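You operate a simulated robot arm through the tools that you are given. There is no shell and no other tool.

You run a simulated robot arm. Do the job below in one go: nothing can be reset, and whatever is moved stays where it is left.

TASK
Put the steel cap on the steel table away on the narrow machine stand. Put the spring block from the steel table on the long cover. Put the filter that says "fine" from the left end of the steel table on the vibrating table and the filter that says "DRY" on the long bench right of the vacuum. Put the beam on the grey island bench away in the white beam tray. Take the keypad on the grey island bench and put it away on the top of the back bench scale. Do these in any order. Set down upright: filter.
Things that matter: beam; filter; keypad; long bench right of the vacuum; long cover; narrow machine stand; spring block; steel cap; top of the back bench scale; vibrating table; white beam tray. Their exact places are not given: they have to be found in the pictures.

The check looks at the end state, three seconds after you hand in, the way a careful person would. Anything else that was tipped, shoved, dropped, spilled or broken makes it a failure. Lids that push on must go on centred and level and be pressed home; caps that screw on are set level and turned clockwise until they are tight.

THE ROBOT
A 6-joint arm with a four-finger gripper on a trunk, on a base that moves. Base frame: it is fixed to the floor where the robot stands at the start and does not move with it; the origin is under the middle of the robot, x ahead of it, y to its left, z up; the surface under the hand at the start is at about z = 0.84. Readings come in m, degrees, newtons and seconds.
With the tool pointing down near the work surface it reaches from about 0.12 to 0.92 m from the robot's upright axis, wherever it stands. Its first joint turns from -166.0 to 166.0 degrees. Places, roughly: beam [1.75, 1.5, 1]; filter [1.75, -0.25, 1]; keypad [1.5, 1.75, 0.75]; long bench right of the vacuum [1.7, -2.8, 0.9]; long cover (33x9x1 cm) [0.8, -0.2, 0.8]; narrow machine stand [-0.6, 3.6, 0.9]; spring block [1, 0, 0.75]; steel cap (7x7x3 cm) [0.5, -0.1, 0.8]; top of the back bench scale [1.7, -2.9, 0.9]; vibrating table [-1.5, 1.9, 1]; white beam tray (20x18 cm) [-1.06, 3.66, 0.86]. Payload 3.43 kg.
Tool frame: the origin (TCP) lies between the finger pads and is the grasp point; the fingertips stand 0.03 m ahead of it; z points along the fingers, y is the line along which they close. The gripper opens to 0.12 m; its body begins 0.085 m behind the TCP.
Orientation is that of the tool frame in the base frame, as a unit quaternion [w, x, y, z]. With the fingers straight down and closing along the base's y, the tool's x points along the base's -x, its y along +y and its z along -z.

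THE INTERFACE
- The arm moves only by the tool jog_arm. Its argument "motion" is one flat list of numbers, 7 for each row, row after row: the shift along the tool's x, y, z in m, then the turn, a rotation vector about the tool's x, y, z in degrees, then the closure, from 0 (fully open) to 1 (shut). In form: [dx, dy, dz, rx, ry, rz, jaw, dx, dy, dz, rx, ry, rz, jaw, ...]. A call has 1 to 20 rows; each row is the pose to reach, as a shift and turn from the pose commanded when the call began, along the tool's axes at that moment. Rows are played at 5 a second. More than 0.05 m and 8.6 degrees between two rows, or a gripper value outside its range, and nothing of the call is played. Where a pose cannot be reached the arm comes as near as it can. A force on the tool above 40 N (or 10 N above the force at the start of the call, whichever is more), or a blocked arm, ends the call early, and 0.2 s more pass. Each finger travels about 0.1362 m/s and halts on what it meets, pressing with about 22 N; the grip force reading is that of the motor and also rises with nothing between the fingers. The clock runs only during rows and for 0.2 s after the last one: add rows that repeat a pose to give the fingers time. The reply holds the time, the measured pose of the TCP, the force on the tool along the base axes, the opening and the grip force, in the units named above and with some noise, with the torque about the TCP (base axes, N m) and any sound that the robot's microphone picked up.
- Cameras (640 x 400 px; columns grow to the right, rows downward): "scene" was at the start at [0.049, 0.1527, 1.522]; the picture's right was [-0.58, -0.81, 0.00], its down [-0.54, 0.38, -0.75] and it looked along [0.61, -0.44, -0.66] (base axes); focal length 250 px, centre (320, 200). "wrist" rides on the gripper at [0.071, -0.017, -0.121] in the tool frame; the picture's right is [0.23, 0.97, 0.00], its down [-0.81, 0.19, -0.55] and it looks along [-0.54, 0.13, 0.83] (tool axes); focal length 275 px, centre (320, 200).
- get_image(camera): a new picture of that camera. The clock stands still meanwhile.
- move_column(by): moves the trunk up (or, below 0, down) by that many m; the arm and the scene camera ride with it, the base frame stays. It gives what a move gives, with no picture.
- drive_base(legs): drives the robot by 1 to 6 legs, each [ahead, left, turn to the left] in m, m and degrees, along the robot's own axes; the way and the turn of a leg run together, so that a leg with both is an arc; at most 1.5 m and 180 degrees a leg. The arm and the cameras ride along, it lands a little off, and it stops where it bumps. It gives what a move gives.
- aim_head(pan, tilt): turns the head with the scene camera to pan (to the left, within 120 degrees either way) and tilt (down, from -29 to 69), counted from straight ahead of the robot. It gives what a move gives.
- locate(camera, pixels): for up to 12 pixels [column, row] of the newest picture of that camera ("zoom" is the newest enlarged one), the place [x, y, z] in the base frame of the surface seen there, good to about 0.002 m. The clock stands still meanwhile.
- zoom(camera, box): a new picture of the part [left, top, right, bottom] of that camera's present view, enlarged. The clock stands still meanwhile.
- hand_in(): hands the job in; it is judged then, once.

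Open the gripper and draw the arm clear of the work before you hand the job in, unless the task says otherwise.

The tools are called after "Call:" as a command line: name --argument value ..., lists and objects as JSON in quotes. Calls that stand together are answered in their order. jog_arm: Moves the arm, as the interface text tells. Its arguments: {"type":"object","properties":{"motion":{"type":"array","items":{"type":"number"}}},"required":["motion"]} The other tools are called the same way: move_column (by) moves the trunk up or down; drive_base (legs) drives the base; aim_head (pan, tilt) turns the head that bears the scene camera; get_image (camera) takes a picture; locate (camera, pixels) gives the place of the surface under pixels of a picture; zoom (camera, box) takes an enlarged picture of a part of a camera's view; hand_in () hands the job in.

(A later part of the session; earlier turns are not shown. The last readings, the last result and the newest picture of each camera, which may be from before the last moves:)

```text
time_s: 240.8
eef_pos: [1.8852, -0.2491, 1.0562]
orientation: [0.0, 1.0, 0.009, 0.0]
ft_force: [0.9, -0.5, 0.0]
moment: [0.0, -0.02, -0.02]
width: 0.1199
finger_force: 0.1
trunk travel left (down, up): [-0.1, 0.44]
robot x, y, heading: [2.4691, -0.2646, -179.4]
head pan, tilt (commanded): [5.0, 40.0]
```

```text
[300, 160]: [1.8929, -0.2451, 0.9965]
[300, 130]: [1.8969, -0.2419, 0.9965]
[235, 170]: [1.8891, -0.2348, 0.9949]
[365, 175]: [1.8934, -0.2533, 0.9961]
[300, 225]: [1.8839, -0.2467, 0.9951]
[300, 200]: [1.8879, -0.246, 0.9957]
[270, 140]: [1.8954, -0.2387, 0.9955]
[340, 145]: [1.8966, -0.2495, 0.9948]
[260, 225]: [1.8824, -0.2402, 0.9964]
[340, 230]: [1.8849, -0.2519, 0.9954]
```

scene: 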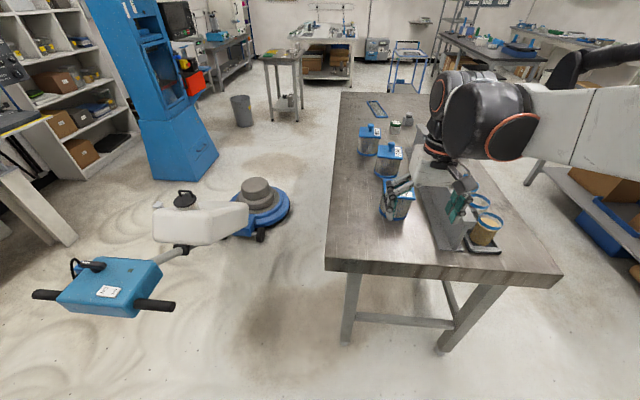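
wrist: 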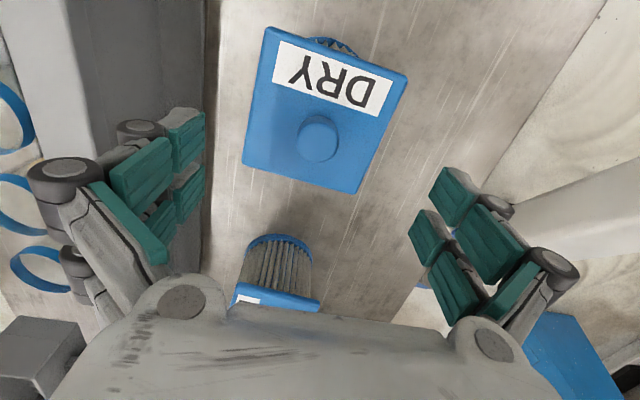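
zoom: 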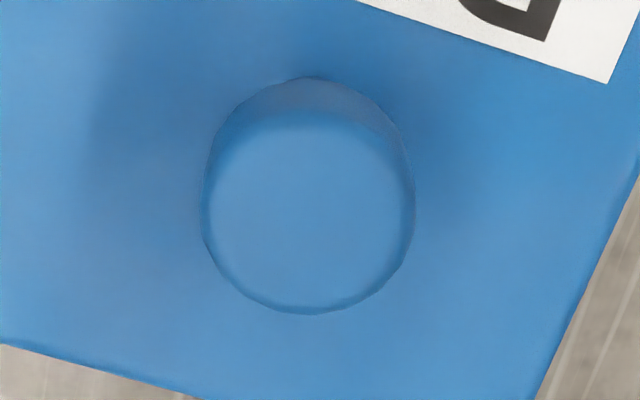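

Knob centre (1.887,-0.2475), within 2 mm. Descend to z≈0.991 and close.

Call:
jog_arm --motion '[0.001, -0.0015, 0.02, 0, 0, 0, 0, 0.001, -0.0015, 0.045, 0, 0, 0, 0, 0.001, -0.0015, 0.065, 0, 0, 0, 0, 0.001, -0.0015, 0.065, 0, 0, 0, 0.3, 0.001, -0.0015, 0.065, 0, 0, 0, 0.6, 0.001, -0.0015, 0.065, 0, 0, 0, 0.85, 0.001, -0.0015, 0.065, 0, 0, 0, 1, 0.001, -0.0015, 0.065, 0, 0, 0, 1, 0.001, -0.0015, 0.065, 0, 0, 0, 1]'

Call:
get_image --camera "wrist"

```text
time_s: 242.8
eef_pos: [1.8877, -0.2468, 0.9907]
orientation: [0.0, 1.0, 0.008, 0.0]
ft_force: [-0.3, 0.3, -0.5]
moment: [0.0, -0.04, -0.01]
width: 0.0291
finger_force: 22.7
trunk travel left (down, up): [-0.1, 0.44]
robot x, y, heading: [2.4693, -0.2627, -179.2]
head pan, tilt (commanded): [5.0, 40.0]
```

```text
taken
```

wrist: 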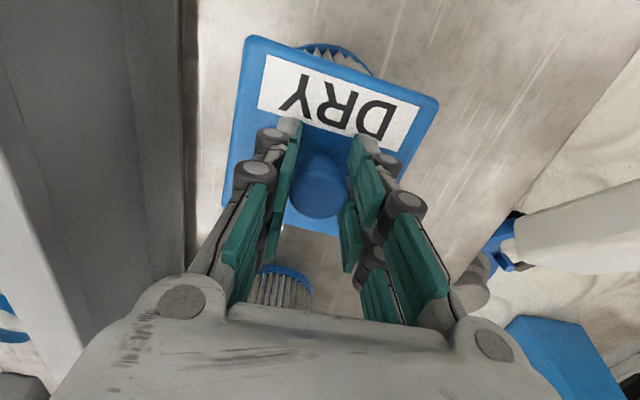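

Knob gripped at 0.029 m. Lift a little and check.

Call:
jog_arm --motion '[0, 0, -0.01, 0, 0, 0, 1, 0, 0, -0.025, 0, 0, 0, 1, 0, 0, -0.04, 0, 0, 0, 1, 0, 0, -0.04, 0, 0, 0, 1]'

Call:
get_image --camera "wrist"

Call:
zoom --camera "scene" --box '[330, 110, 500, 290]'

```text
time_s: 243.8
eef_pos: [1.8875, -0.2484, 1.0314]
orientation: [0.0, 1.0, 0.008, 0.0]
ft_force: [0.3, 0.2, -2.1]
moment: [0.0, -0.02, -0.03]
width: 0.0292
finger_force: 22.0
trunk travel left (down, up): [-0.1, 0.44]
robot x, y, heading: [2.4706, -0.2644, -179.6]
head pan, tilt (commanded): [5.0, 40.0]
```

```text
taken
```

wrist: 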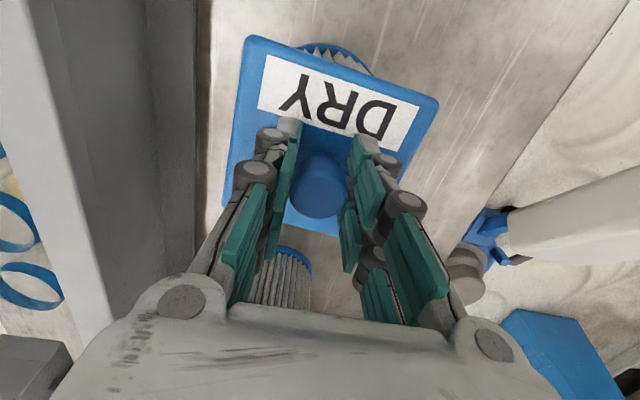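

```text
2.22 times, centred on (415, 200) of scene
```

zoom: 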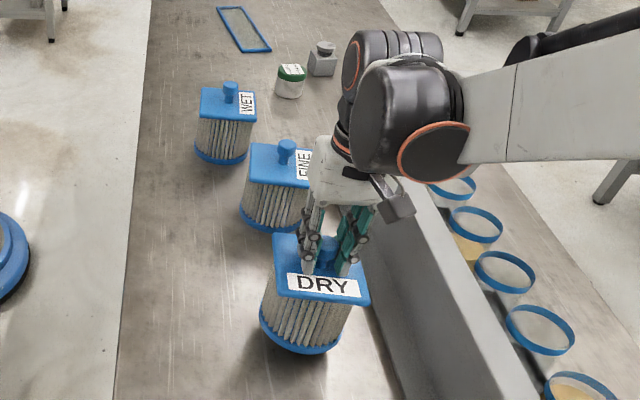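

Weight 2 N, upright. Lift to z≈1.16 and retract along +x.

Call:
jog_arm --motion '[0, 0, -0.04, 0, 0, 0, 1, 0, 0, -0.08, 0, 0, 0, 1, 0, 0, -0.125, 0, 0, 0, 1, 0.04, 0, -0.13, 0, 0, 0, 1, 0.08, 0, -0.13, 0, 0, 0, 1, 0.1, 0, -0.13, 0, 0, 0, 1, 0.1, 0, -0.13, 0, 0, 0, 1]'

Call:
drive_base --legs '[[-0.27, 0, -0.5], [0, 0.85, 0], [0, 0.85, 0]]'

Call:
get_image --camera "scene"

```text
time_s: 245.4
eef_pos: [1.9875, -0.2475, 1.1624]
orientation: [0.0, 1.0, 0.007, 0.0]
ft_force: [0.2, 0.2, -2.5]
moment: [0.03, -0.02, -0.01]
width: 0.0292
finger_force: 21.9
trunk travel left (down, up): [-0.1, 0.44]
robot x, y, heading: [2.471, -0.2676, -179.3]
head pan, tilt (commanded): [5.0, 40.0]
```

```text
time_s: 255.6
eef_pos: [2.248, -1.9488, 1.1619]
orientation: [0.0, 1.0, -0.001, 0.0]
ft_force: [0.6, -0.3, -2.6]
moment: [-0.01, 0.02, 0.02]
width: 0.0291
finger_force: 22.0
trunk travel left (down, up): [-0.1, 0.44]
robot x, y, heading: [2.7318, -1.9745, 179.2]
head pan, tilt (commanded): [5.0, 40.0]
```

```text
taken
```

scene: 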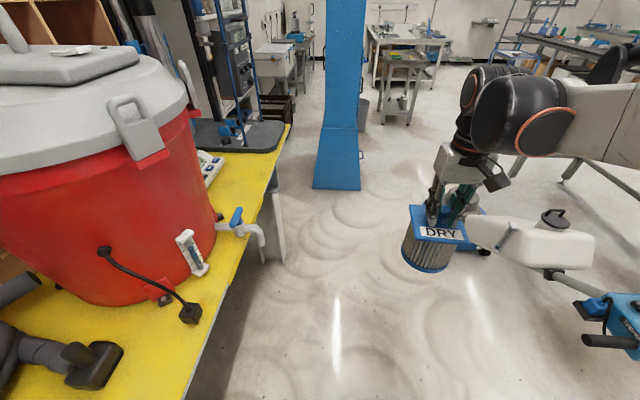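

Continue: drive west 1.0 m, turn left to face the bench.

Call:
drive_base --legs '[[1.0, 0, 0], [0, 0, 90.5]]'

Call:
get_image --camera "scene"

Call:
get_image --camera "wrist"

```text
time_s: 264.6
eef_pos: [1.7019, -2.4553, 1.162]
orientation: [0.0, 0.706, 0.708, 0.0]
ft_force: [-0.7, 0.2, -2.8]
moment: [0.02, 0.04, -0.01]
width: 0.0291
finger_force: 21.4
trunk travel left (down, up): [-0.1, 0.44]
robot x, y, heading: [1.7242, -1.9699, -90.5]
head pan, tilt (commanded): [5.0, 40.0]
```

```text
taken
```

scene: 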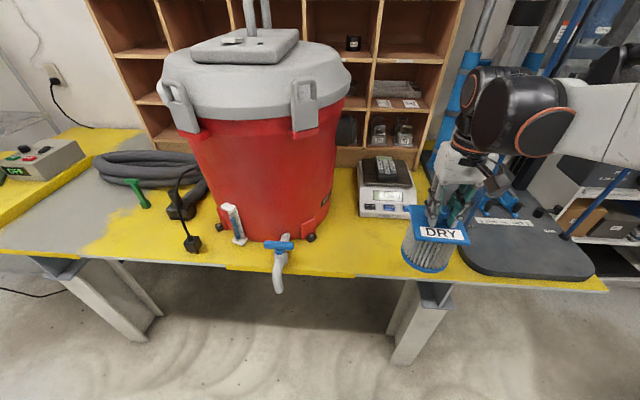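

```text
taken
```

wrist: 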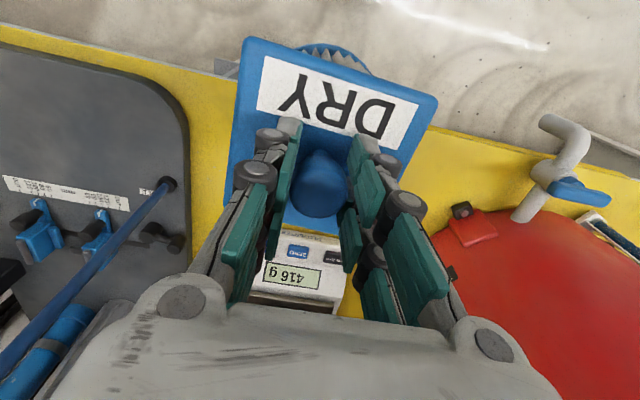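

Scale still reads 416 g. Move the filter over (1.745,-2.61) in front of the scale and lower most of the way.

Call:
jog_arm --motion '[-0.04, 0.011, 0, 0, 0, 0, 1, -0.08, 0.022, 0, 0, 0, 0, 1, -0.12, 0.033, 0, 0, 0, 0, 1, -0.1547, 0.0431, 0, 0, 0, 0, 1, -0.1547, 0.0431, 0.04, 0, 0, 0, 1, -0.1547, 0.0431, 0.08, 0, 0, 0, 1, -0.1547, 0.0431, 0.12, 0, 0, 0, 1, -0.1547, 0.0431, 0.14, 0, 0, 0, 1, -0.1547, 0.0431, 0.14, 0, 0, 0, 1]'

Call:
get_image --camera "scene"

```text
time_s: 266.6
eef_pos: [1.7457, -2.6068, 1.0228]
orientation: [0.0, 0.706, 0.708, -0.001]
ft_force: [0.2, 0.8, -2.4]
moment: [0.01, -0.01, -0.05]
width: 0.0293
finger_force: 22.0
trunk travel left (down, up): [-0.1, 0.44]
robot x, y, heading: [1.7273, -1.9695, -90.2]
head pan, tilt (commanded): [5.0, 40.0]
```

```text
taken
```

scene: 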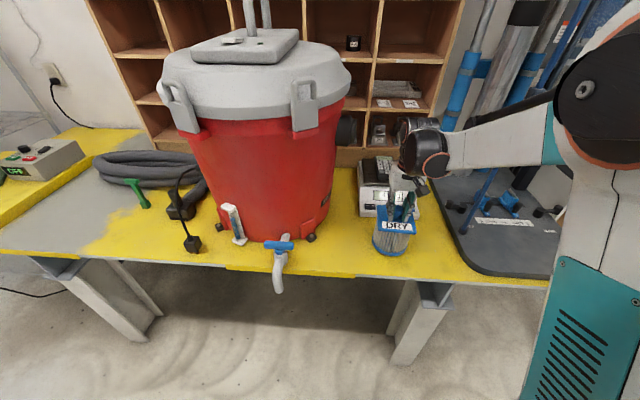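

Close to the bench. Lower to contact in small steps.

Call:
jog_arm --motion '[0, 0, 0.005, 0, 0, 0, 1, 0, 0, 0.008, 0, 0, 0, 1, 0, 0, 0.01, 0, 0, 0, 1, 0, 0, 0.01, 0, 0, 0, 1]'

Call:
jog_arm --motion '[0, 0, 0.001, 0, 0, 0, 1, 0, 0, 0.002, 0, 0, 0, 1]'

Call:
zoom --camera "scene" --box '[345, 150, 445, 270]'

```text
time_s: 267.6
eef_pos: [1.7453, -2.6069, 1.0129]
orientation: [-0.001, 0.706, 0.708, -0.001]
ft_force: [0.5, 0.0, -4.1]
moment: [0.02, 0.0, 0.04]
width: 0.0294
finger_force: 22.2
trunk travel left (down, up): [-0.1, 0.44]
robot x, y, heading: [1.726, -1.9704, -90.3]
head pan, tilt (commanded): [5.0, 40.0]
```

```text
time_s: 268.2
eef_pos: [1.7465, -2.6077, 1.0109]
orientation: [0.0, 0.706, 0.708, -0.001]
ft_force: [0.7, -4.1, 19.2]
moment: [-0.19, -0.01, 0.01]
width: 0.0294
finger_force: 22.2
trunk travel left (down, up): [-0.1, 0.44]
robot x, y, heading: [1.7297, -1.9705, -90.4]
head pan, tilt (commanded): [5.0, 40.0]
```

```text
3.33 times, centred on (395, 210) of scene
```

zoom: 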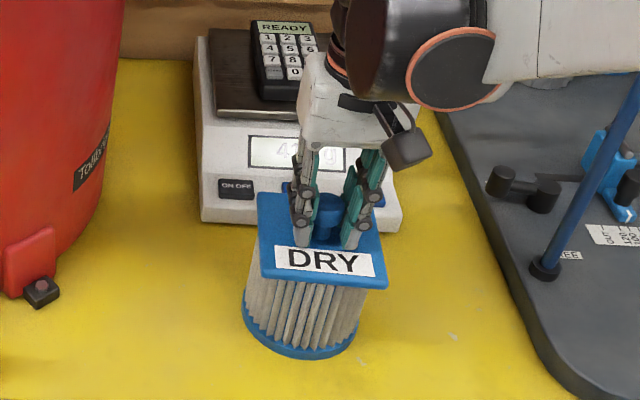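

Contact felt. Relieve 1 mm, open, and lift clear of the knob.

Call:
jog_arm --motion '[0, 0, -0.001, 0, 0, 0, 1, 0, 0, -0.001, 0, 0, 0, 0.7, 0, 0, -0.001, 0, 0, 0, 0.5, 0, 0, -0.001, 0, 0, 0, 0.4, 0, 0, -0.001, 0, 0, 0, 0.4, 0, 0, -0.03, 0, 0, 0, 0.4, 0, 0, -0.07, 0, 0, 0, 0.4, 0, 0, -0.11, 0, 0, 0, 0.3, 0, 0, -0.15, 0, 0, 0, 0.1, 0, 0, -0.15, 0, 0, 0, 0]'

Call:
zoom --camera "scene" --box '[345, 150, 445, 270]'

Call:
get_image --camera "wrist"

```text
time_s: 270.4
eef_pos: [1.7459, -2.6077, 1.1612]
orientation: [0.001, 0.706, 0.709, -0.001]
ft_force: [-0.3, 0.5, -0.6]
moment: [-0.03, 0.02, -0.01]
width: 0.12
finger_force: 0.0
trunk travel left (down, up): [-0.1, 0.44]
robot x, y, heading: [1.7229, -1.9696, -90.1]
head pan, tilt (commanded): [5.0, 40.0]
```

```text
3.33 times, centred on (395, 210) of scene
```

zoom: 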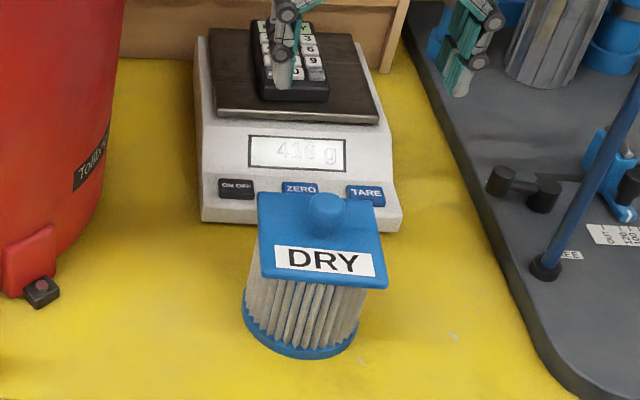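

```text
taken
```

wrist: 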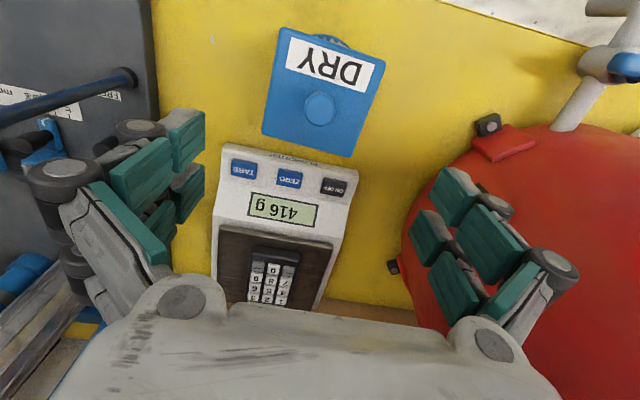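

DRY is upright and the keypad is untouched. Retract, turn west, back out east and go north to the table's east end for FINE.

Call:
jog_arm --motion '[0.04, -0.01, 0, 0, 0, 0, 0, 0.08, -0.02, 0, 0, 0, 0, 0, 0.12, -0.03, 0, 0, 0, 0, 0, 0.14, -0.03, 0, 0, 0, 0, 0]'

Call:
drive_base --legs '[[0, 0, -90], [-1.0, 0, 0], [0, -0.85, 0], [0, -0.86, 0]]'

Call:
get_image --camera "scene"

```text
time_s: 271.4
eef_pos: [1.7142, -2.466, 1.1598]
orientation: [0.0, 0.706, 0.708, 0.0]
ft_force: [0.5, 0.0, 0.9]
moment: [-0.05, -0.06, -0.02]
width: 0.1203
finger_force: 0.0
trunk travel left (down, up): [-0.1, 0.44]
robot x, y, heading: [1.7266, -1.9689, -90.4]
head pan, tilt (commanded): [5.0, 40.0]
```

```text
time_s: 288.8
eef_pos: [2.2934, -0.213, 1.159]
orientation: [-0.001, 1.0, -0.015, 0.0]
ft_force: [-0.2, 0.7, -0.9]
moment: [-0.02, -0.02, -0.02]
width: 0.1202
finger_force: 0.0
trunk travel left (down, up): [-0.1, 0.44]
robot x, y, heading: [2.7882, -0.2437, 178.1]
head pan, tilt (commanded): [5.0, 40.0]
```

```text
taken
```

scene: 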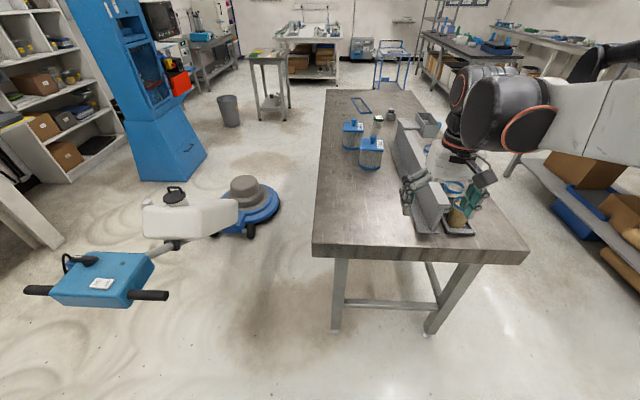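

Drive forward 0.37 m and measure FINE.

Call:
drive_base --legs '[[0.37, 0, 1.9]]'

Call:
get_image --camera "scene"

Call:
get_image --camera "wrist"

```text
time_s: 291.2
eef_pos: [1.9226, -0.2276, 1.1599]
orientation: [0.0, 1.0, 0.005, 0.0]
ft_force: [0.2, 0.1, 0.1]
moment: [0.01, -0.04, 0.0]
width: 0.1199
finger_force: 0.1
trunk travel left (down, up): [-0.1, 0.44]
robot x, y, heading: [2.4154, -0.2344, -179.8]
head pan, tilt (commanded): [5.0, 40.0]
```

```text
taken
```

scene: 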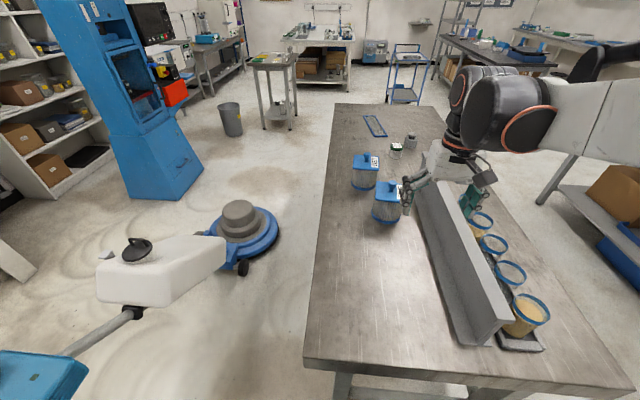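

```text
taken
```

wrist: 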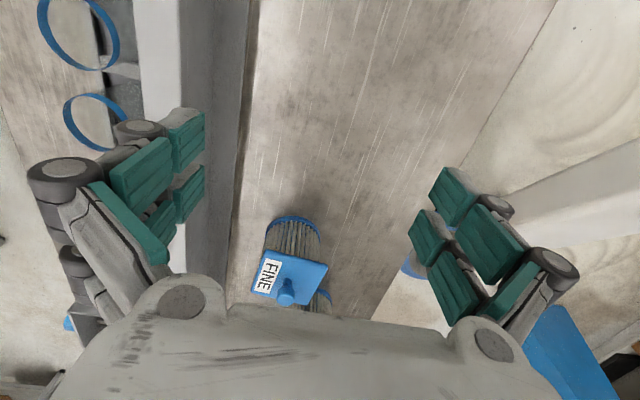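

Call:
zoom --camera "wrist" --box '[240, 210, 340, 310]'

Call:
locate --camera "wrist" --pixels '[[264, 258], [326, 268], [312, 306], [256, 292], [286, 292], [286, 285], [294, 290], [280, 296], [300, 280], [288, 299]]'

Call:
zoom --camera "scene" --box '[340, 140, 440, 230]'

Call:
locate --camera "zoom" --pixels '[[255, 285], [380, 330], [305, 290], [305, 275], [300, 240], [250, 340], [230, 290], [350, 310]]'

```text
4.00 times, centred on (290, 260) of wrist
```

zoom: 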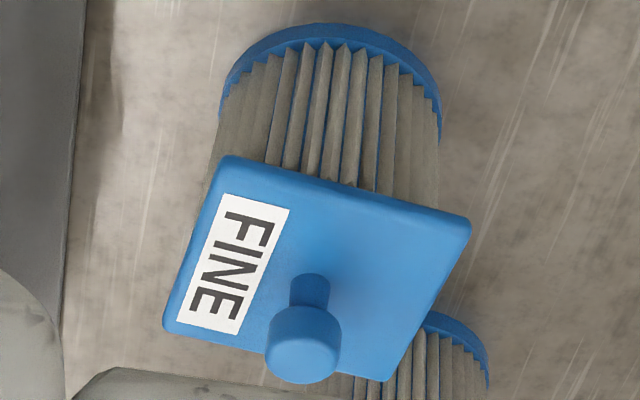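

```text
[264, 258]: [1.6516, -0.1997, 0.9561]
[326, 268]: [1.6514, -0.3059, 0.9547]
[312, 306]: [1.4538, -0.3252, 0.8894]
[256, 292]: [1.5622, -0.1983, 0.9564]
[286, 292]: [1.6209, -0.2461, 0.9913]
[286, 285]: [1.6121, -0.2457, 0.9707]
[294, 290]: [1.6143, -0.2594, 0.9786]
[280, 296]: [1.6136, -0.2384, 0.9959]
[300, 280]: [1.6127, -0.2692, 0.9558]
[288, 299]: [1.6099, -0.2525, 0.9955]
```

```text
4.44 times, centred on (390, 185) of scene
```

zoom: 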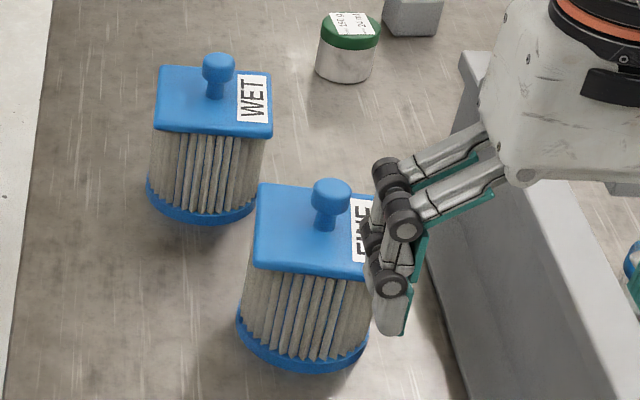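

```text
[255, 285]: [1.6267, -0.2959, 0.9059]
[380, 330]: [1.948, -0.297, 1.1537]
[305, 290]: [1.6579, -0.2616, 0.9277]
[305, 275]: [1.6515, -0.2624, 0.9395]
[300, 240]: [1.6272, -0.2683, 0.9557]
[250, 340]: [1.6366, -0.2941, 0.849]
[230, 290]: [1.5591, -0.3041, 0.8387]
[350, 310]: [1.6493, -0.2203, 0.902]
```

FINE knob ≈ (1.605,-0.25). Check how near the steel fixture is to the fingers there.

Call:
locate --camera "wrist" --pixels '[[240, 200], [232, 230], [225, 260], [210, 230], [190, 60], [250, 100], [245, 60], [225, 60], [155, 60], [215, 270]]'

Call:
locate --camera "scene" --pixels '[[440, 230], [450, 260], [470, 280], [480, 260], [430, 200], [437, 190], [460, 310], [455, 225]]'

```text
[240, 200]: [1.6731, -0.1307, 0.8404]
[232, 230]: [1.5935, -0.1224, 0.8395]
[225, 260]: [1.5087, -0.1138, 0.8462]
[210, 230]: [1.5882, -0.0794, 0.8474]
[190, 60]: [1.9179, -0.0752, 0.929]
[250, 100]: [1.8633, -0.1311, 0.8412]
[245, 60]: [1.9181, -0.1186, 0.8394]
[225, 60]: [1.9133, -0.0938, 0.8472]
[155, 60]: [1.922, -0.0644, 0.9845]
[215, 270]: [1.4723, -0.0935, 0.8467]
```

```text
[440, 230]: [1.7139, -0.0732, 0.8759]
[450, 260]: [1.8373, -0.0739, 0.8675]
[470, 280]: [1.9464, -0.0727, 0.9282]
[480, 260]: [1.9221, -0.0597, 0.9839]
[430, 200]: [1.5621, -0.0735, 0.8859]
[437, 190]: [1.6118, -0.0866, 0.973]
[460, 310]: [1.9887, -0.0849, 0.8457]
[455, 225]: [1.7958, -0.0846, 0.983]
```

Fixture stays 8 cm clear. Move above FINE's knob.

Call:
jog_arm --motion '[-0.04, 0.002, 0, 0, 0, 0, 0, -0.08, 0.004, 0, 0, 0, 0, 0, -0.12, 0.0065, 0, 0, 0, 0, 0, -0.16, 0.0086, 0, 0, 0, 0, 0, -0.2, 0.0108, 0, 0, 0, 0, 0, -0.24, 0.013, 0, 0, 0, 0, 0, -0.28, 0.015, 0, 0, 0, 0, 0, -0.3158, 0.0172, 0, 0, 0, 0, 0, -0.3158, 0.0172, 0.04, 0, 0, 0, 0, -0.3158, 0.0172, 0.08, 0, 0, 0, 0, -0.3158, 0.0172, 0.1, 0, 0, 0, 0, -0.3158, 0.0172, 0.1, 0, 0, 0, 0]'

Call:
get_image --camera "wrist"

Call:
zoom --camera "wrist" --box '[240, 60, 400, 220]'

```text
time_s: 293.8
eef_pos: [1.6064, -0.2454, 1.0587]
orientation: [0.0, 1.0, 0.005, 0.0]
ft_force: [-0.6, 0.8, -0.2]
moment: [0.0, 0.03, 0.03]
width: 0.1202
finger_force: 0.0
trunk travel left (down, up): [-0.1, 0.44]
robot x, y, heading: [2.4194, -0.231, -179.9]
head pan, tilt (commanded): [5.0, 40.0]
```

```text
taken
```

wrist: 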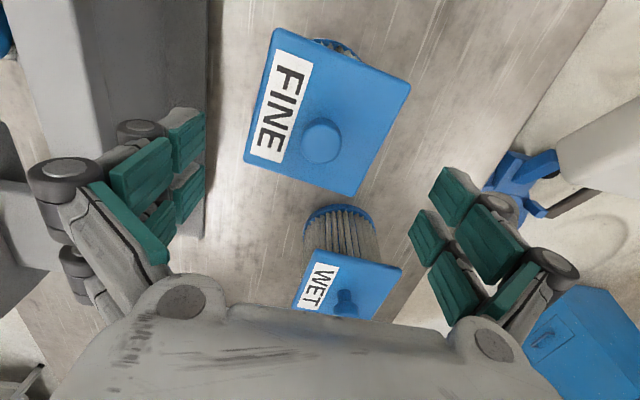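

```text
2.50 times, centred on (320, 140) of wrist
```

zoom: 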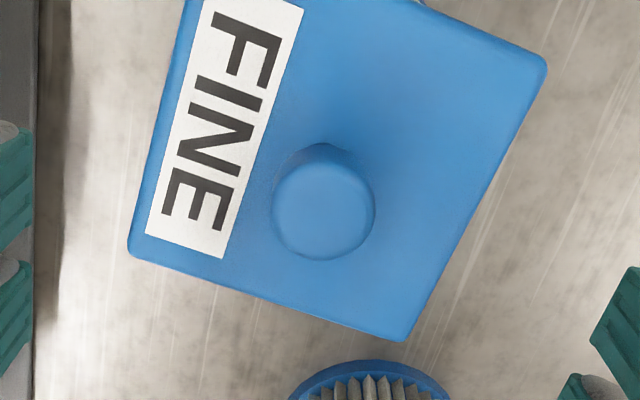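

Call:
locate --camera "zoom" --pixels '[[323, 212], [280, 212], [366, 212], [323, 180], [323, 250]]'

```text
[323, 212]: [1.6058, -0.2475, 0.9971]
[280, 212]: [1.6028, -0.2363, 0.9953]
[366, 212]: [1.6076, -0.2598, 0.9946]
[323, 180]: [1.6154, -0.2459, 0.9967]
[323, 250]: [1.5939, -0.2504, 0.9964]
```

Centre (1.605,-0.248). Descend, grip, and lift a little.

Call:
jog_arm --motion '[-0.001, 0.002, 0.025, 0, 0, 0, 0, -0.001, 0.002, 0.05, 0, 0, 0, 0, -0.001, 0.002, 0.0675, 0, 0, 0, 0, -0.001, 0.002, 0.0675, 0, 0, 0, 0.3, -0.001, 0.002, 0.0675, 0, 0, 0, 0.6, -0.001, 0.002, 0.0675, 0, 0, 0, 0.85, -0.001, 0.002, 0.0675, 0, 0, 0, 1, -0.001, 0.002, 0.0675, 0, 0, 0, 1, -0.001, 0.002, 0.0675, 0, 0, 0, 1]'

Call:
jog_arm --motion '[0, 0, -0.01, 0, 0, 0, 1, 0, 0, -0.025, 0, 0, 0, 1, 0, 0, -0.04, 0, 0, 0, 1, 0, 0, -0.04, 0, 0, 0, 1]'

Call:
get_image --camera "wrist"

Call:
get_image --camera "scene"

```text
time_s: 295.8
eef_pos: [1.6059, -0.2502, 0.9901]
orientation: [-0.001, 1.0, 0.006, 0.0]
ft_force: [-0.6, 0.2, 0.3]
moment: [-0.01, 0.0, 0.0]
width: 0.0282
finger_force: 21.9
trunk travel left (down, up): [-0.1, 0.44]
robot x, y, heading: [2.4187, -0.2352, -179.9]
head pan, tilt (commanded): [5.0, 40.0]
```

```text
time_s: 296.8
eef_pos: [1.6051, -0.2502, 1.033]
orientation: [-0.001, 1.0, 0.005, 0.0]
ft_force: [-0.1, 0.1, -3.1]
moment: [0.01, 0.02, 0.02]
width: 0.0281
finger_force: 22.3
trunk travel left (down, up): [-0.1, 0.44]
robot x, y, heading: [2.4184, -0.2352, -180.0]
head pan, tilt (commanded): [5.0, 40.0]
```

```text
taken
```

wrist: 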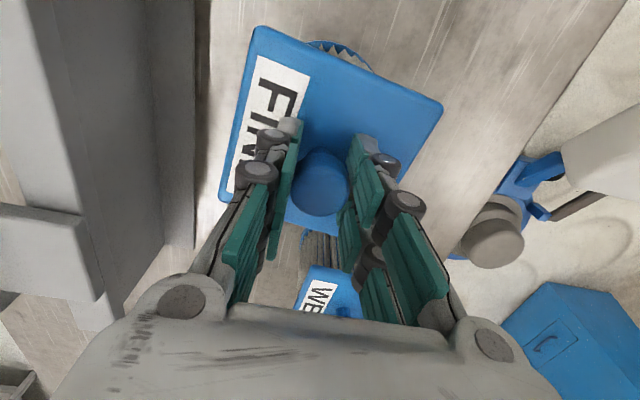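

```text
taken
```

scene: 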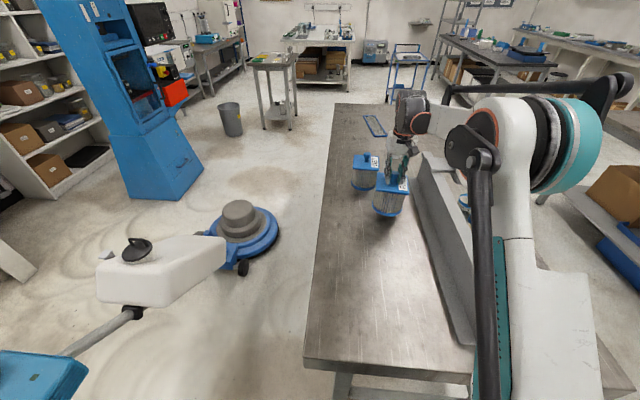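

FINE held (3 N). Lift to 1.16, retract, and drive out: back, strafe north into the corridor.

Call:
jog_arm --motion '[0, 0, -0.04, 0, 0, 0, 1, 0, 0, -0.08, 0, 0, 0, 1, 0, 0, -0.125, 0, 0, 0, 1, 0.04, 0, -0.13, 0, 0, 0, 1, 0.08, 0, -0.13, 0, 0, 0, 1, 0.12, 0, -0.13, 0, 0, 0, 1, 0.16, 0, -0.13, 0, 0, 0, 1, 0.2, 0, -0.13, 0, 0, 0, 1, 0.24, 0, -0.13, 0, 0, 0, 1, 0.28, 0, -0.13, 0, 0, 0, 1, 0.32, 0, -0.13, 0, 0, 0, 1, 0.32, 0, -0.13, 0, 0, 0, 1]'

Call:
drive_base --legs '[[-0.32, 0, 0], [0, -1.06, 0]]'

Call:
get_image --camera "scene"

```text
time_s: 299.4
eef_pos: [1.9251, -0.2452, 1.1617]
orientation: [-0.001, 1.0, 0.004, -0.001]
ft_force: [0.6, 0.5, -3.8]
moment: [-0.04, 0.04, -0.03]
width: 0.0286
finger_force: 22.2
trunk travel left (down, up): [-0.1, 0.44]
robot x, y, heading: [2.4193, -0.2321, -179.9]
head pan, tilt (commanded): [5.0, 40.0]
```

```text
time_s: 306.6
eef_pos: [2.2434, 0.8196, 1.1609]
orientation: [-0.001, 1.0, 0.008, 0.0]
ft_force: [0.3, 0.7, -3.1]
moment: [0.05, 0.0, -0.02]
width: 0.0282
finger_force: 22.2
trunk travel left (down, up): [-0.1, 0.44]
robot x, y, heading: [2.7396, 0.8322, -179.5]
head pan, tilt (commanded): [5.0, 40.0]
```

```text
taken
```

scene: 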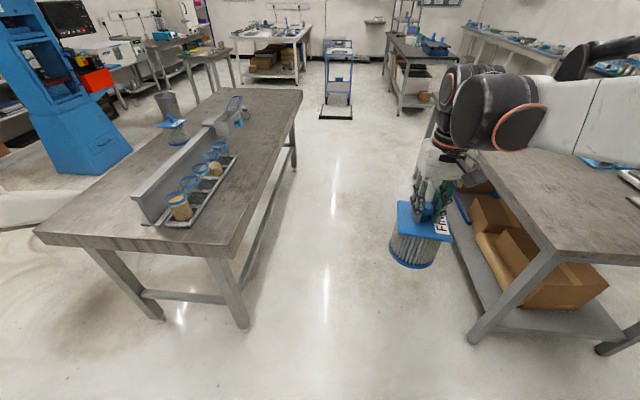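

Drive west along the corridor to x≈-0.56, then strafe north beside the vibrating table.

Call:
drive_base --legs '[[1.1, 0, 0], [1.1, 0, 0], [1.1, 0, 0], [0, -0.95, 0]]'

Call:
get_image --camera "scene"

Call:
get_image --camera "wrist"

```text
time_s: 327.2
eef_pos: [-1.0318, 1.7656, 1.1609]
orientation: [-0.001, 1.0, 0.0, 0.0]
ft_force: [0.1, -0.1, -3.4]
moment: [0.01, -0.02, 0.0]
width: 0.028
finger_force: 21.5
trunk travel left (down, up): [-0.1, 0.44]
robot x, y, heading: [-0.54, 1.7684, 179.2]
head pan, tilt (commanded): [5.0, 40.0]
```

```text
taken
```

scene: 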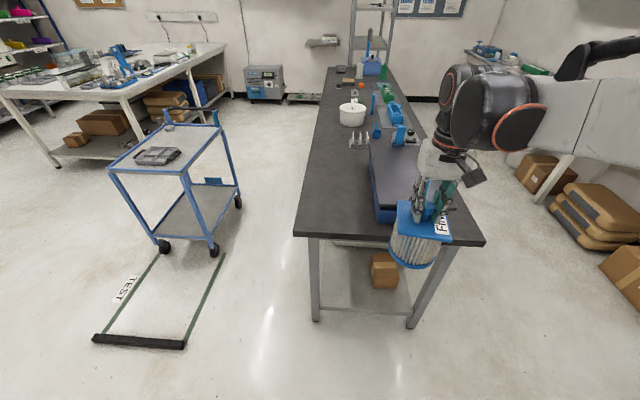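

```text
taken
```

wrist: 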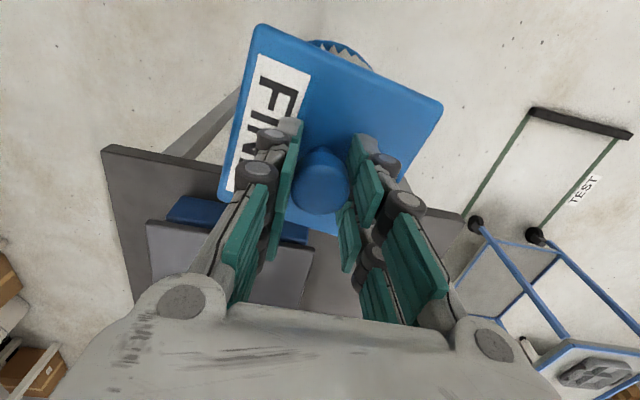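

Zoom and measure the vibrating table's plate.

Call:
zoom --camera "scene" --box '[340, 100, 440, 240]'

Call:
locate --camera "scene" --pixels '[[372, 148], [412, 150], [376, 205], [390, 200], [395, 160], [380, 215], [397, 132], [410, 180], [295, 235], [340, 70], [480, 240], [375, 180]]'

```text
2.86 times, centred on (390, 170) of scene
```

zoom: 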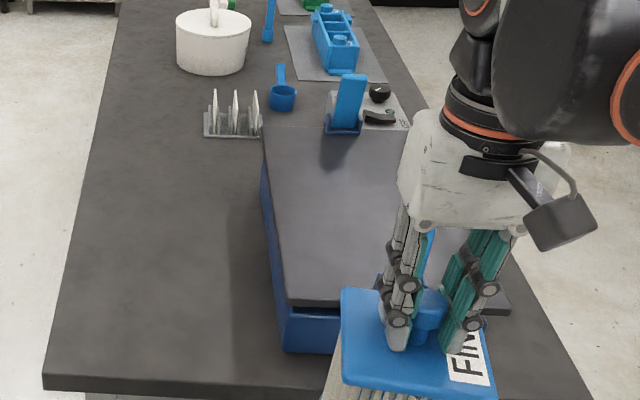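

```text
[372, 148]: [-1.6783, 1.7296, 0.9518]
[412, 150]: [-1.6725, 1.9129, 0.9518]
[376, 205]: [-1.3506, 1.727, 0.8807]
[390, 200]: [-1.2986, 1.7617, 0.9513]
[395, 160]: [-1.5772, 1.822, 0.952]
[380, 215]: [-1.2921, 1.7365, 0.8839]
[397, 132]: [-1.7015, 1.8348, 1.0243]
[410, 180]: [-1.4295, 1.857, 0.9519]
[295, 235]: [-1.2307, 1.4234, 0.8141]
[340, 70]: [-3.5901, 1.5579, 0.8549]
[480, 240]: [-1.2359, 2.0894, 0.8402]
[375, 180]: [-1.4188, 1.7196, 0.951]
```

Plate: z 0.951, x ≈ -1.69..-1.28, y ≈ 1.715..1.99. A blue clip stands at each end, so I locate the near one.

Call:
locate --camera "scene" --pixels '[[428, 186], [427, 182], [429, 190], [448, 208], [440, 200], [455, 207], [400, 128], [392, 140]]'

Call:
locate --camera "wrist" --pixels '[[200, 210], [190, 240], [160, 240], [270, 280], [300, 260], [215, 290], [240, 235], [160, 290]]'

```text
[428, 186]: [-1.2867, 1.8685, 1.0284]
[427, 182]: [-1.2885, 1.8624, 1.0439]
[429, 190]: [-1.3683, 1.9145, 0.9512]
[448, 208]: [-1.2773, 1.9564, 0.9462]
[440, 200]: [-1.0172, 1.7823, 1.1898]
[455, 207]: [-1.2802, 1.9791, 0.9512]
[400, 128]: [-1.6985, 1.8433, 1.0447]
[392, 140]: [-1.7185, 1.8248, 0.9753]
```

```text
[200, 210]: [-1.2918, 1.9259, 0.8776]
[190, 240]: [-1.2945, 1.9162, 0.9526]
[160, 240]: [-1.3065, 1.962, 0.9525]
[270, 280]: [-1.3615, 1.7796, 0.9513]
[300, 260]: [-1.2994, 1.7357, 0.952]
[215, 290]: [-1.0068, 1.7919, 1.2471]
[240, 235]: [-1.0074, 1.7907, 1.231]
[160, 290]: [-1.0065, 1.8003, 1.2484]
```

Clips reach z≈1.05, so I raise the trunk 0.1 m (filter bottom ≈1.11) and then move in.

Call:
move_column --by 0.1

Call:
drive_base --legs '[[0.3, -0.085, 0.8]]'

Call:
get_image --camera "scene"

Call:
get_image --camera "wrist"

```text
time_s: 328.5
eef_pos: [-1.0314, 1.7656, 1.2605]
orientation: [-0.001, 1.0, -0.001, 0.0]
ft_force: [-0.9, 0.1, -2.5]
moment: [0.0, 0.0, -0.01]
width: 0.028
finger_force: 21.9
trunk travel left (down, up): [-0.2, 0.34]
robot x, y, heading: [-0.5355, 1.7716, 179.6]
head pan, tilt (commanded): [5.0, 40.0]
```

```text
time_s: 330.6
eef_pos: [-1.3288, 1.8479, 1.2607]
orientation: [-0.001, 1.0, 0.005, 0.0]
ft_force: [-0.4, -1.0, -3.9]
moment: [0.0, -0.02, 0.0]
width: 0.0283
finger_force: 21.9
trunk travel left (down, up): [-0.2, 0.34]
robot x, y, heading: [-0.8314, 1.8599, -180.0]
head pan, tilt (commanded): [5.0, 40.0]
```

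```text
taken
```

scene: 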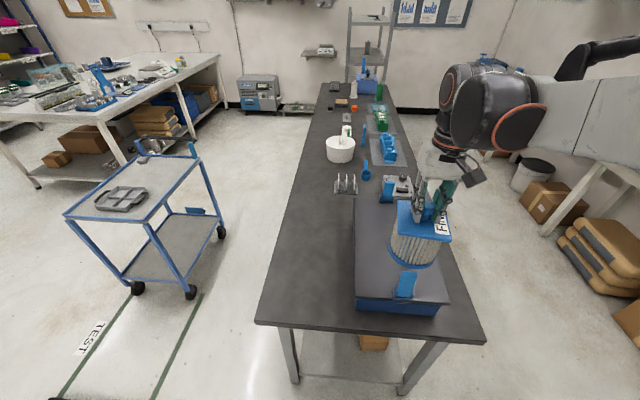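

```text
taken
```

wrist: 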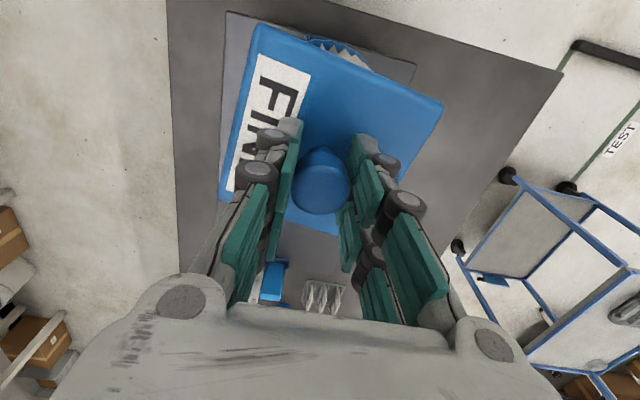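

Measure the plate corners and the clips again.

Call:
zoom --camera "scene" --box '[340, 170, 470, 330]'

Call:
locate --camera "scene" --pixels '[[359, 294], [446, 300], [358, 200], [405, 290], [405, 270], [362, 250], [440, 275], [380, 205], [395, 187], [372, 230], [375, 280], [430, 290]]'

```text
2.50 times, centred on (405, 250) of scene
```

zoom: 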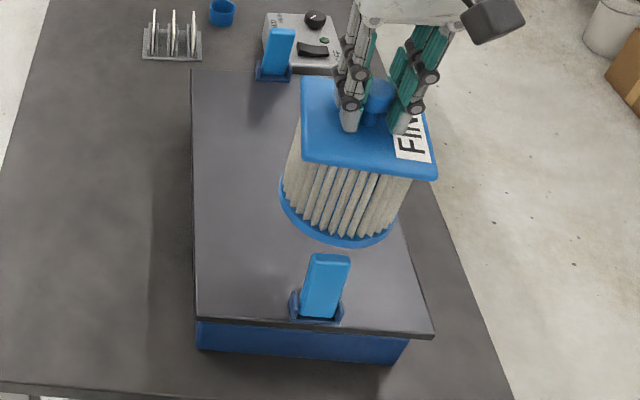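

```text
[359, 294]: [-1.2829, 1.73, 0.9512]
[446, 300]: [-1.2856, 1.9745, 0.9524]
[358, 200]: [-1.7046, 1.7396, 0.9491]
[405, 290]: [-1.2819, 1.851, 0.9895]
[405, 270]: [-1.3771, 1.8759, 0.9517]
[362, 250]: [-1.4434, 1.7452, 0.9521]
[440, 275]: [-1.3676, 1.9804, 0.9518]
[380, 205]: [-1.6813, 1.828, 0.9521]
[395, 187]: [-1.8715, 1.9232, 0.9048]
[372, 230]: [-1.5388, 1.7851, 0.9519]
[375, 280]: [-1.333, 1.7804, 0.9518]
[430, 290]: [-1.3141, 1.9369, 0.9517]
```

Target centre (-1.495,1.856). Move over it and lower most of the way.

Call:
jog_arm --motion '[-0.04, -0.0025, 0, 0, 0, 0, 1, -0.08, -0.005, 0, 0, 0, 0, 1, -0.12, -0.0075, 0, 0, 0, 0, 1, -0.166, -0.0097, 0, 0, 0, 0, 1, -0.166, -0.0097, 0.04, 0, 0, 0, 1, -0.166, -0.0097, 0.08, 0, 0, 0, 1, -0.166, -0.0097, 0.12, 0, 0, 0, 1, -0.166, -0.0097, 0.145, 0, 0, 0, 1, -0.166, -0.0097, 0.145, 0, 0, 0, 1]'

Call:
zoom --camera "scene" --box '[340, 170, 470, 330]'

```text
time_s: 332.6
eef_pos: [-1.4956, 1.8543, 1.116]
orientation: [-0.001, 1.0, 0.005, 0.0]
ft_force: [-0.3, -0.1, -3.2]
moment: [-0.01, -0.02, 0.01]
width: 0.0283
finger_force: 22.1
trunk travel left (down, up): [-0.2, 0.34]
robot x, y, heading: [-0.8314, 1.8548, -179.8]
head pan, tilt (commanded): [5.0, 40.0]
```

```text
2.50 times, centred on (405, 250) of scene
```

zoom: 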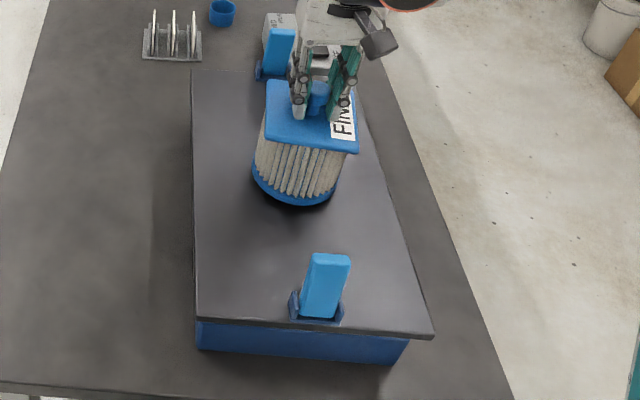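

Lower in small steps to contact.

Call:
jog_arm --motion '[0, 0, 0.005, 0, 0, 0, 1, 0, 0, 0.009, 0, 0, 0, 1, 0, 0, 0.011, 0, 0, 0, 1, 0, 0, 0.011, 0, 0, 0, 1]'

Call:
jog_arm --motion '[0, 0, 0.001, 0, 0, 0, 1, 0, 0, 0.002, 0, 0, 0, 1]'

```text
time_s: 333.6
eef_pos: [-1.4934, 1.8537, 1.1046]
orientation: [0.0, 1.0, 0.006, 0.0]
ft_force: [-0.3, 0.2, -3.0]
moment: [-0.01, -0.01, 0.05]
width: 0.0281
finger_force: 22.2
trunk travel left (down, up): [-0.2, 0.34]
robot x, y, heading: [-0.8317, 1.854, -179.9]
head pan, tilt (commanded): [5.0, 40.0]
```

```text
time_s: 334.2
eef_pos: [-1.494, 1.8548, 1.1032]
orientation: [-0.001, 1.0, 0.006, 0.0]
ft_force: [-1.0, 0.4, -1.1]
moment: [-0.02, -0.04, 0.0]
width: 0.028
finger_force: 22.1
trunk travel left (down, up): [-0.2, 0.34]
robot x, y, heading: [-0.8319, 1.8573, -180.0]
head pan, tilt (commanded): [5.0, 40.0]
```

Contact is starting; one more millimetre, then release.

Call:
jog_arm --motion '[0, 0, 0.001, 0, 0, 0, 1, 0, 0, 0.001, 0, 0, 0, 1]'

```text
time_s: 334.8
eef_pos: [-1.4937, 1.8552, 1.1016]
orientation: [-0.001, 1.0, 0.005, -0.001]
ft_force: [-3.0, 0.3, 11.5]
moment: [0.02, -0.21, -0.01]
width: 0.028
finger_force: 21.8
trunk travel left (down, up): [-0.2, 0.34]
robot x, y, heading: [-0.832, 1.8553, -179.9]
head pan, tilt (commanded): [5.0, 40.0]
```

Contact at 11.5 N. Relieve, open and lift.

Call:
jog_arm --motion '[0, 0, -0.001, 0, 0, 0, 1, 0, 0, -0.001, 0, 0, 0, 0.7, 0, 0, -0.001, 0, 0, 0, 0.5, 0, 0, -0.001, 0, 0, 0, 0.4, 0, 0, -0.001, 0, 0, 0, 0.4, 0, 0, -0.03, 0, 0, 0, 0.4, 0, 0, -0.07, 0, 0, 0, 0.4, 0, 0, -0.11, 0, 0, 0, 0.3, 0, 0, -0.15, 0, 0, 0, 0.1, 0, 0, -0.15, 0, 0, 0, 0]'

Call:
get_image --camera "wrist"

Call:
zoom --camera "scene" --box '[340, 170, 470, 330]'

```text
time_s: 337.0
eef_pos: [-1.4903, 1.853, 1.252]
orientation: [-0.001, 1.0, 0.005, 0.0]
ft_force: [-0.3, 0.2, -0.2]
moment: [-0.04, 0.0, 0.01]
width: 0.1198
finger_force: 0.0
trunk travel left (down, up): [-0.2, 0.34]
robot x, y, heading: [-0.8336, 1.8569, -179.7]
head pan, tilt (commanded): [5.0, 40.0]
```

```text
taken
```

wrist: 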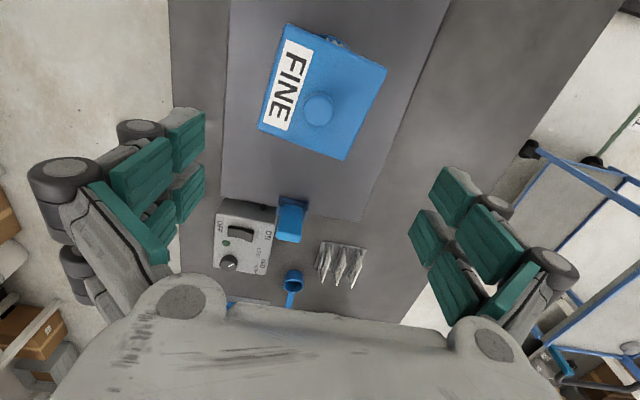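

```text
2.50 times, centred on (405, 250) of scene
```

zoom: 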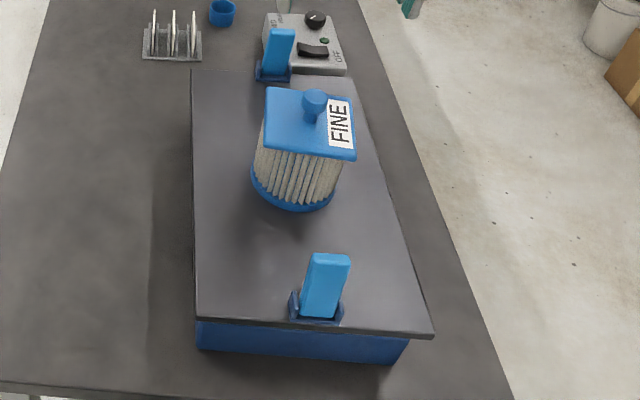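

FINE stands upright on the vibrating table. Retract and drive to the corridor north of the steel table for the spring block.

Call:
jog_arm --motion '[0.04, 0, 0, 0, 0, 0, 0, 0.08, 0, 0, 0, 0, 0, 0, 0.12, 0, 0, 0, 0, 0, 0, 0.16, 0, 0, 0, 0, 0, 0, 0.165, 0, 0, 0, 0, 0, 0]'

Call:
drive_base --legs '[[-0.4, 0, 0], [0, 1.05, 0], [0, 0, 90], [0, 1.3, 0]]'

Call:
move_column --by -0.1

Call:
get_image --camera "scene"

Call:
get_image --camera "wrist"

```text
time_s: 338.2
eef_pos: [-1.3274, 1.8566, 1.2519]
orientation: [-0.001, 1.0, 0.005, 0.001]
ft_force: [0.3, -0.4, 0.9]
moment: [0.01, 0.01, 0.03]
width: 0.1203
finger_force: 0.0
trunk travel left (down, up): [-0.2, 0.34]
robot x, y, heading: [-0.8275, 1.8577, -180.1]
head pan, tilt (commanded): [5.0, 40.0]
```

```text
time_s: 355.6
eef_pos: [0.8217, 0.2588, 1.2519]
orientation: [-0.001, 0.721, 0.693, -0.001]
ft_force: [0.4, -0.1, 0.1]
moment: [0.0, -0.02, 0.0]
width: 0.12
finger_force: 0.0
trunk travel left (down, up): [-0.2, 0.34]
robot x, y, heading: [0.849, 0.7542, -92.9]
head pan, tilt (commanded): [5.0, 40.0]
```

```text
time_s: 356.9
eef_pos: [0.8209, 0.2595, 1.1513]
orientation: [0.0, 0.721, 0.693, 0.0]
ft_force: [-0.6, 0.8, 0.5]
moment: [0.03, 0.0, 0.01]
width: 0.1199
finger_force: 0.0
trunk travel left (down, up): [-0.1, 0.44]
robot x, y, heading: [0.8464, 0.7574, -92.7]
head pan, tilt (commanded): [5.0, 40.0]
```

```text
taken
```

scene: 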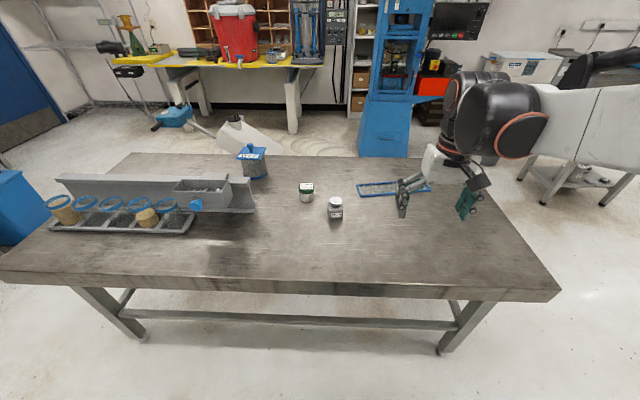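

```text
taken
```

wrist: 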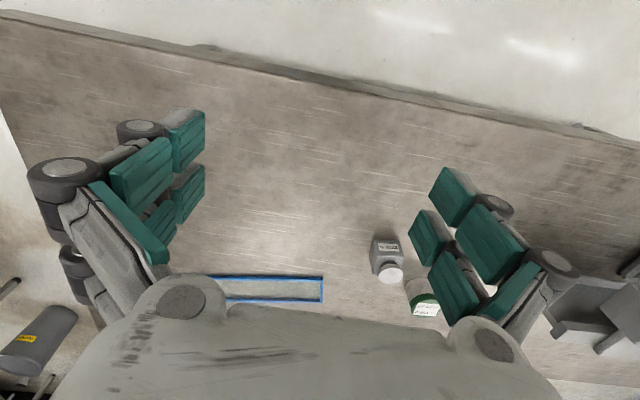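

Zoom on the spring block and the long cover.

Call:
zoom --camera "scene" --box '[315, 185, 355, 230]'

Call:
locate --camera "zoom" --pixels '[[320, 110], [320, 135], [230, 190], [405, 190], [320, 190], [320, 280], [235, 290], [395, 300], [320, 320], [240, 175], [400, 175], [320, 165]]'

Call:
zoom --camera "scene" --box '[345, 165, 445, 215]'

Call:
locate --camera "zoom" --pixels '[[90, 120], [110, 190], [300, 150], [250, 120], [350, 180], [200, 110], [200, 180], [320, 100], [320, 190], [150, 150]]'

```text
8.89 times, centred on (335, 208) of scene
```

zoom: 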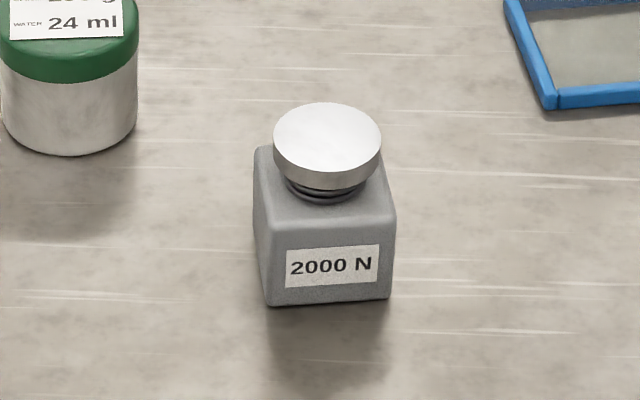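

```text
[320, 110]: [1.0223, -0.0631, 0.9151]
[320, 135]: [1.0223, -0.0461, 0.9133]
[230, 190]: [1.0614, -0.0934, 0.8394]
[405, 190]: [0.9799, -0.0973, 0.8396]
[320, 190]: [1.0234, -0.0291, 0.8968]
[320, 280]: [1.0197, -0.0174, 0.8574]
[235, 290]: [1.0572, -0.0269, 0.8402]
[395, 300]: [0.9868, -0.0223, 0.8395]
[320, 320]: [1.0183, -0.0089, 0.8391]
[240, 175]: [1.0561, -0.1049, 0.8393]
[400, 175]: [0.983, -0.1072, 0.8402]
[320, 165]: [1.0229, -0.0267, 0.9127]
```

```text
6.40 times, centred on (395, 190) of scene
```

zoom: 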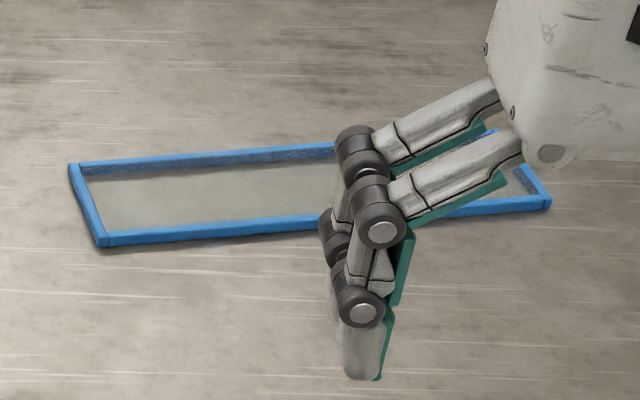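

```text
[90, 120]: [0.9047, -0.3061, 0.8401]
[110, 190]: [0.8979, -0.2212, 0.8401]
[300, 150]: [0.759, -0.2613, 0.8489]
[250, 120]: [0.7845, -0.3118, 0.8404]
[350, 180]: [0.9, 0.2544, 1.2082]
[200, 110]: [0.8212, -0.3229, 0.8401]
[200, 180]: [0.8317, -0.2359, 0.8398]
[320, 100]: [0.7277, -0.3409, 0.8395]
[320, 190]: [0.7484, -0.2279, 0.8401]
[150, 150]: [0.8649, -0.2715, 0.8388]
```

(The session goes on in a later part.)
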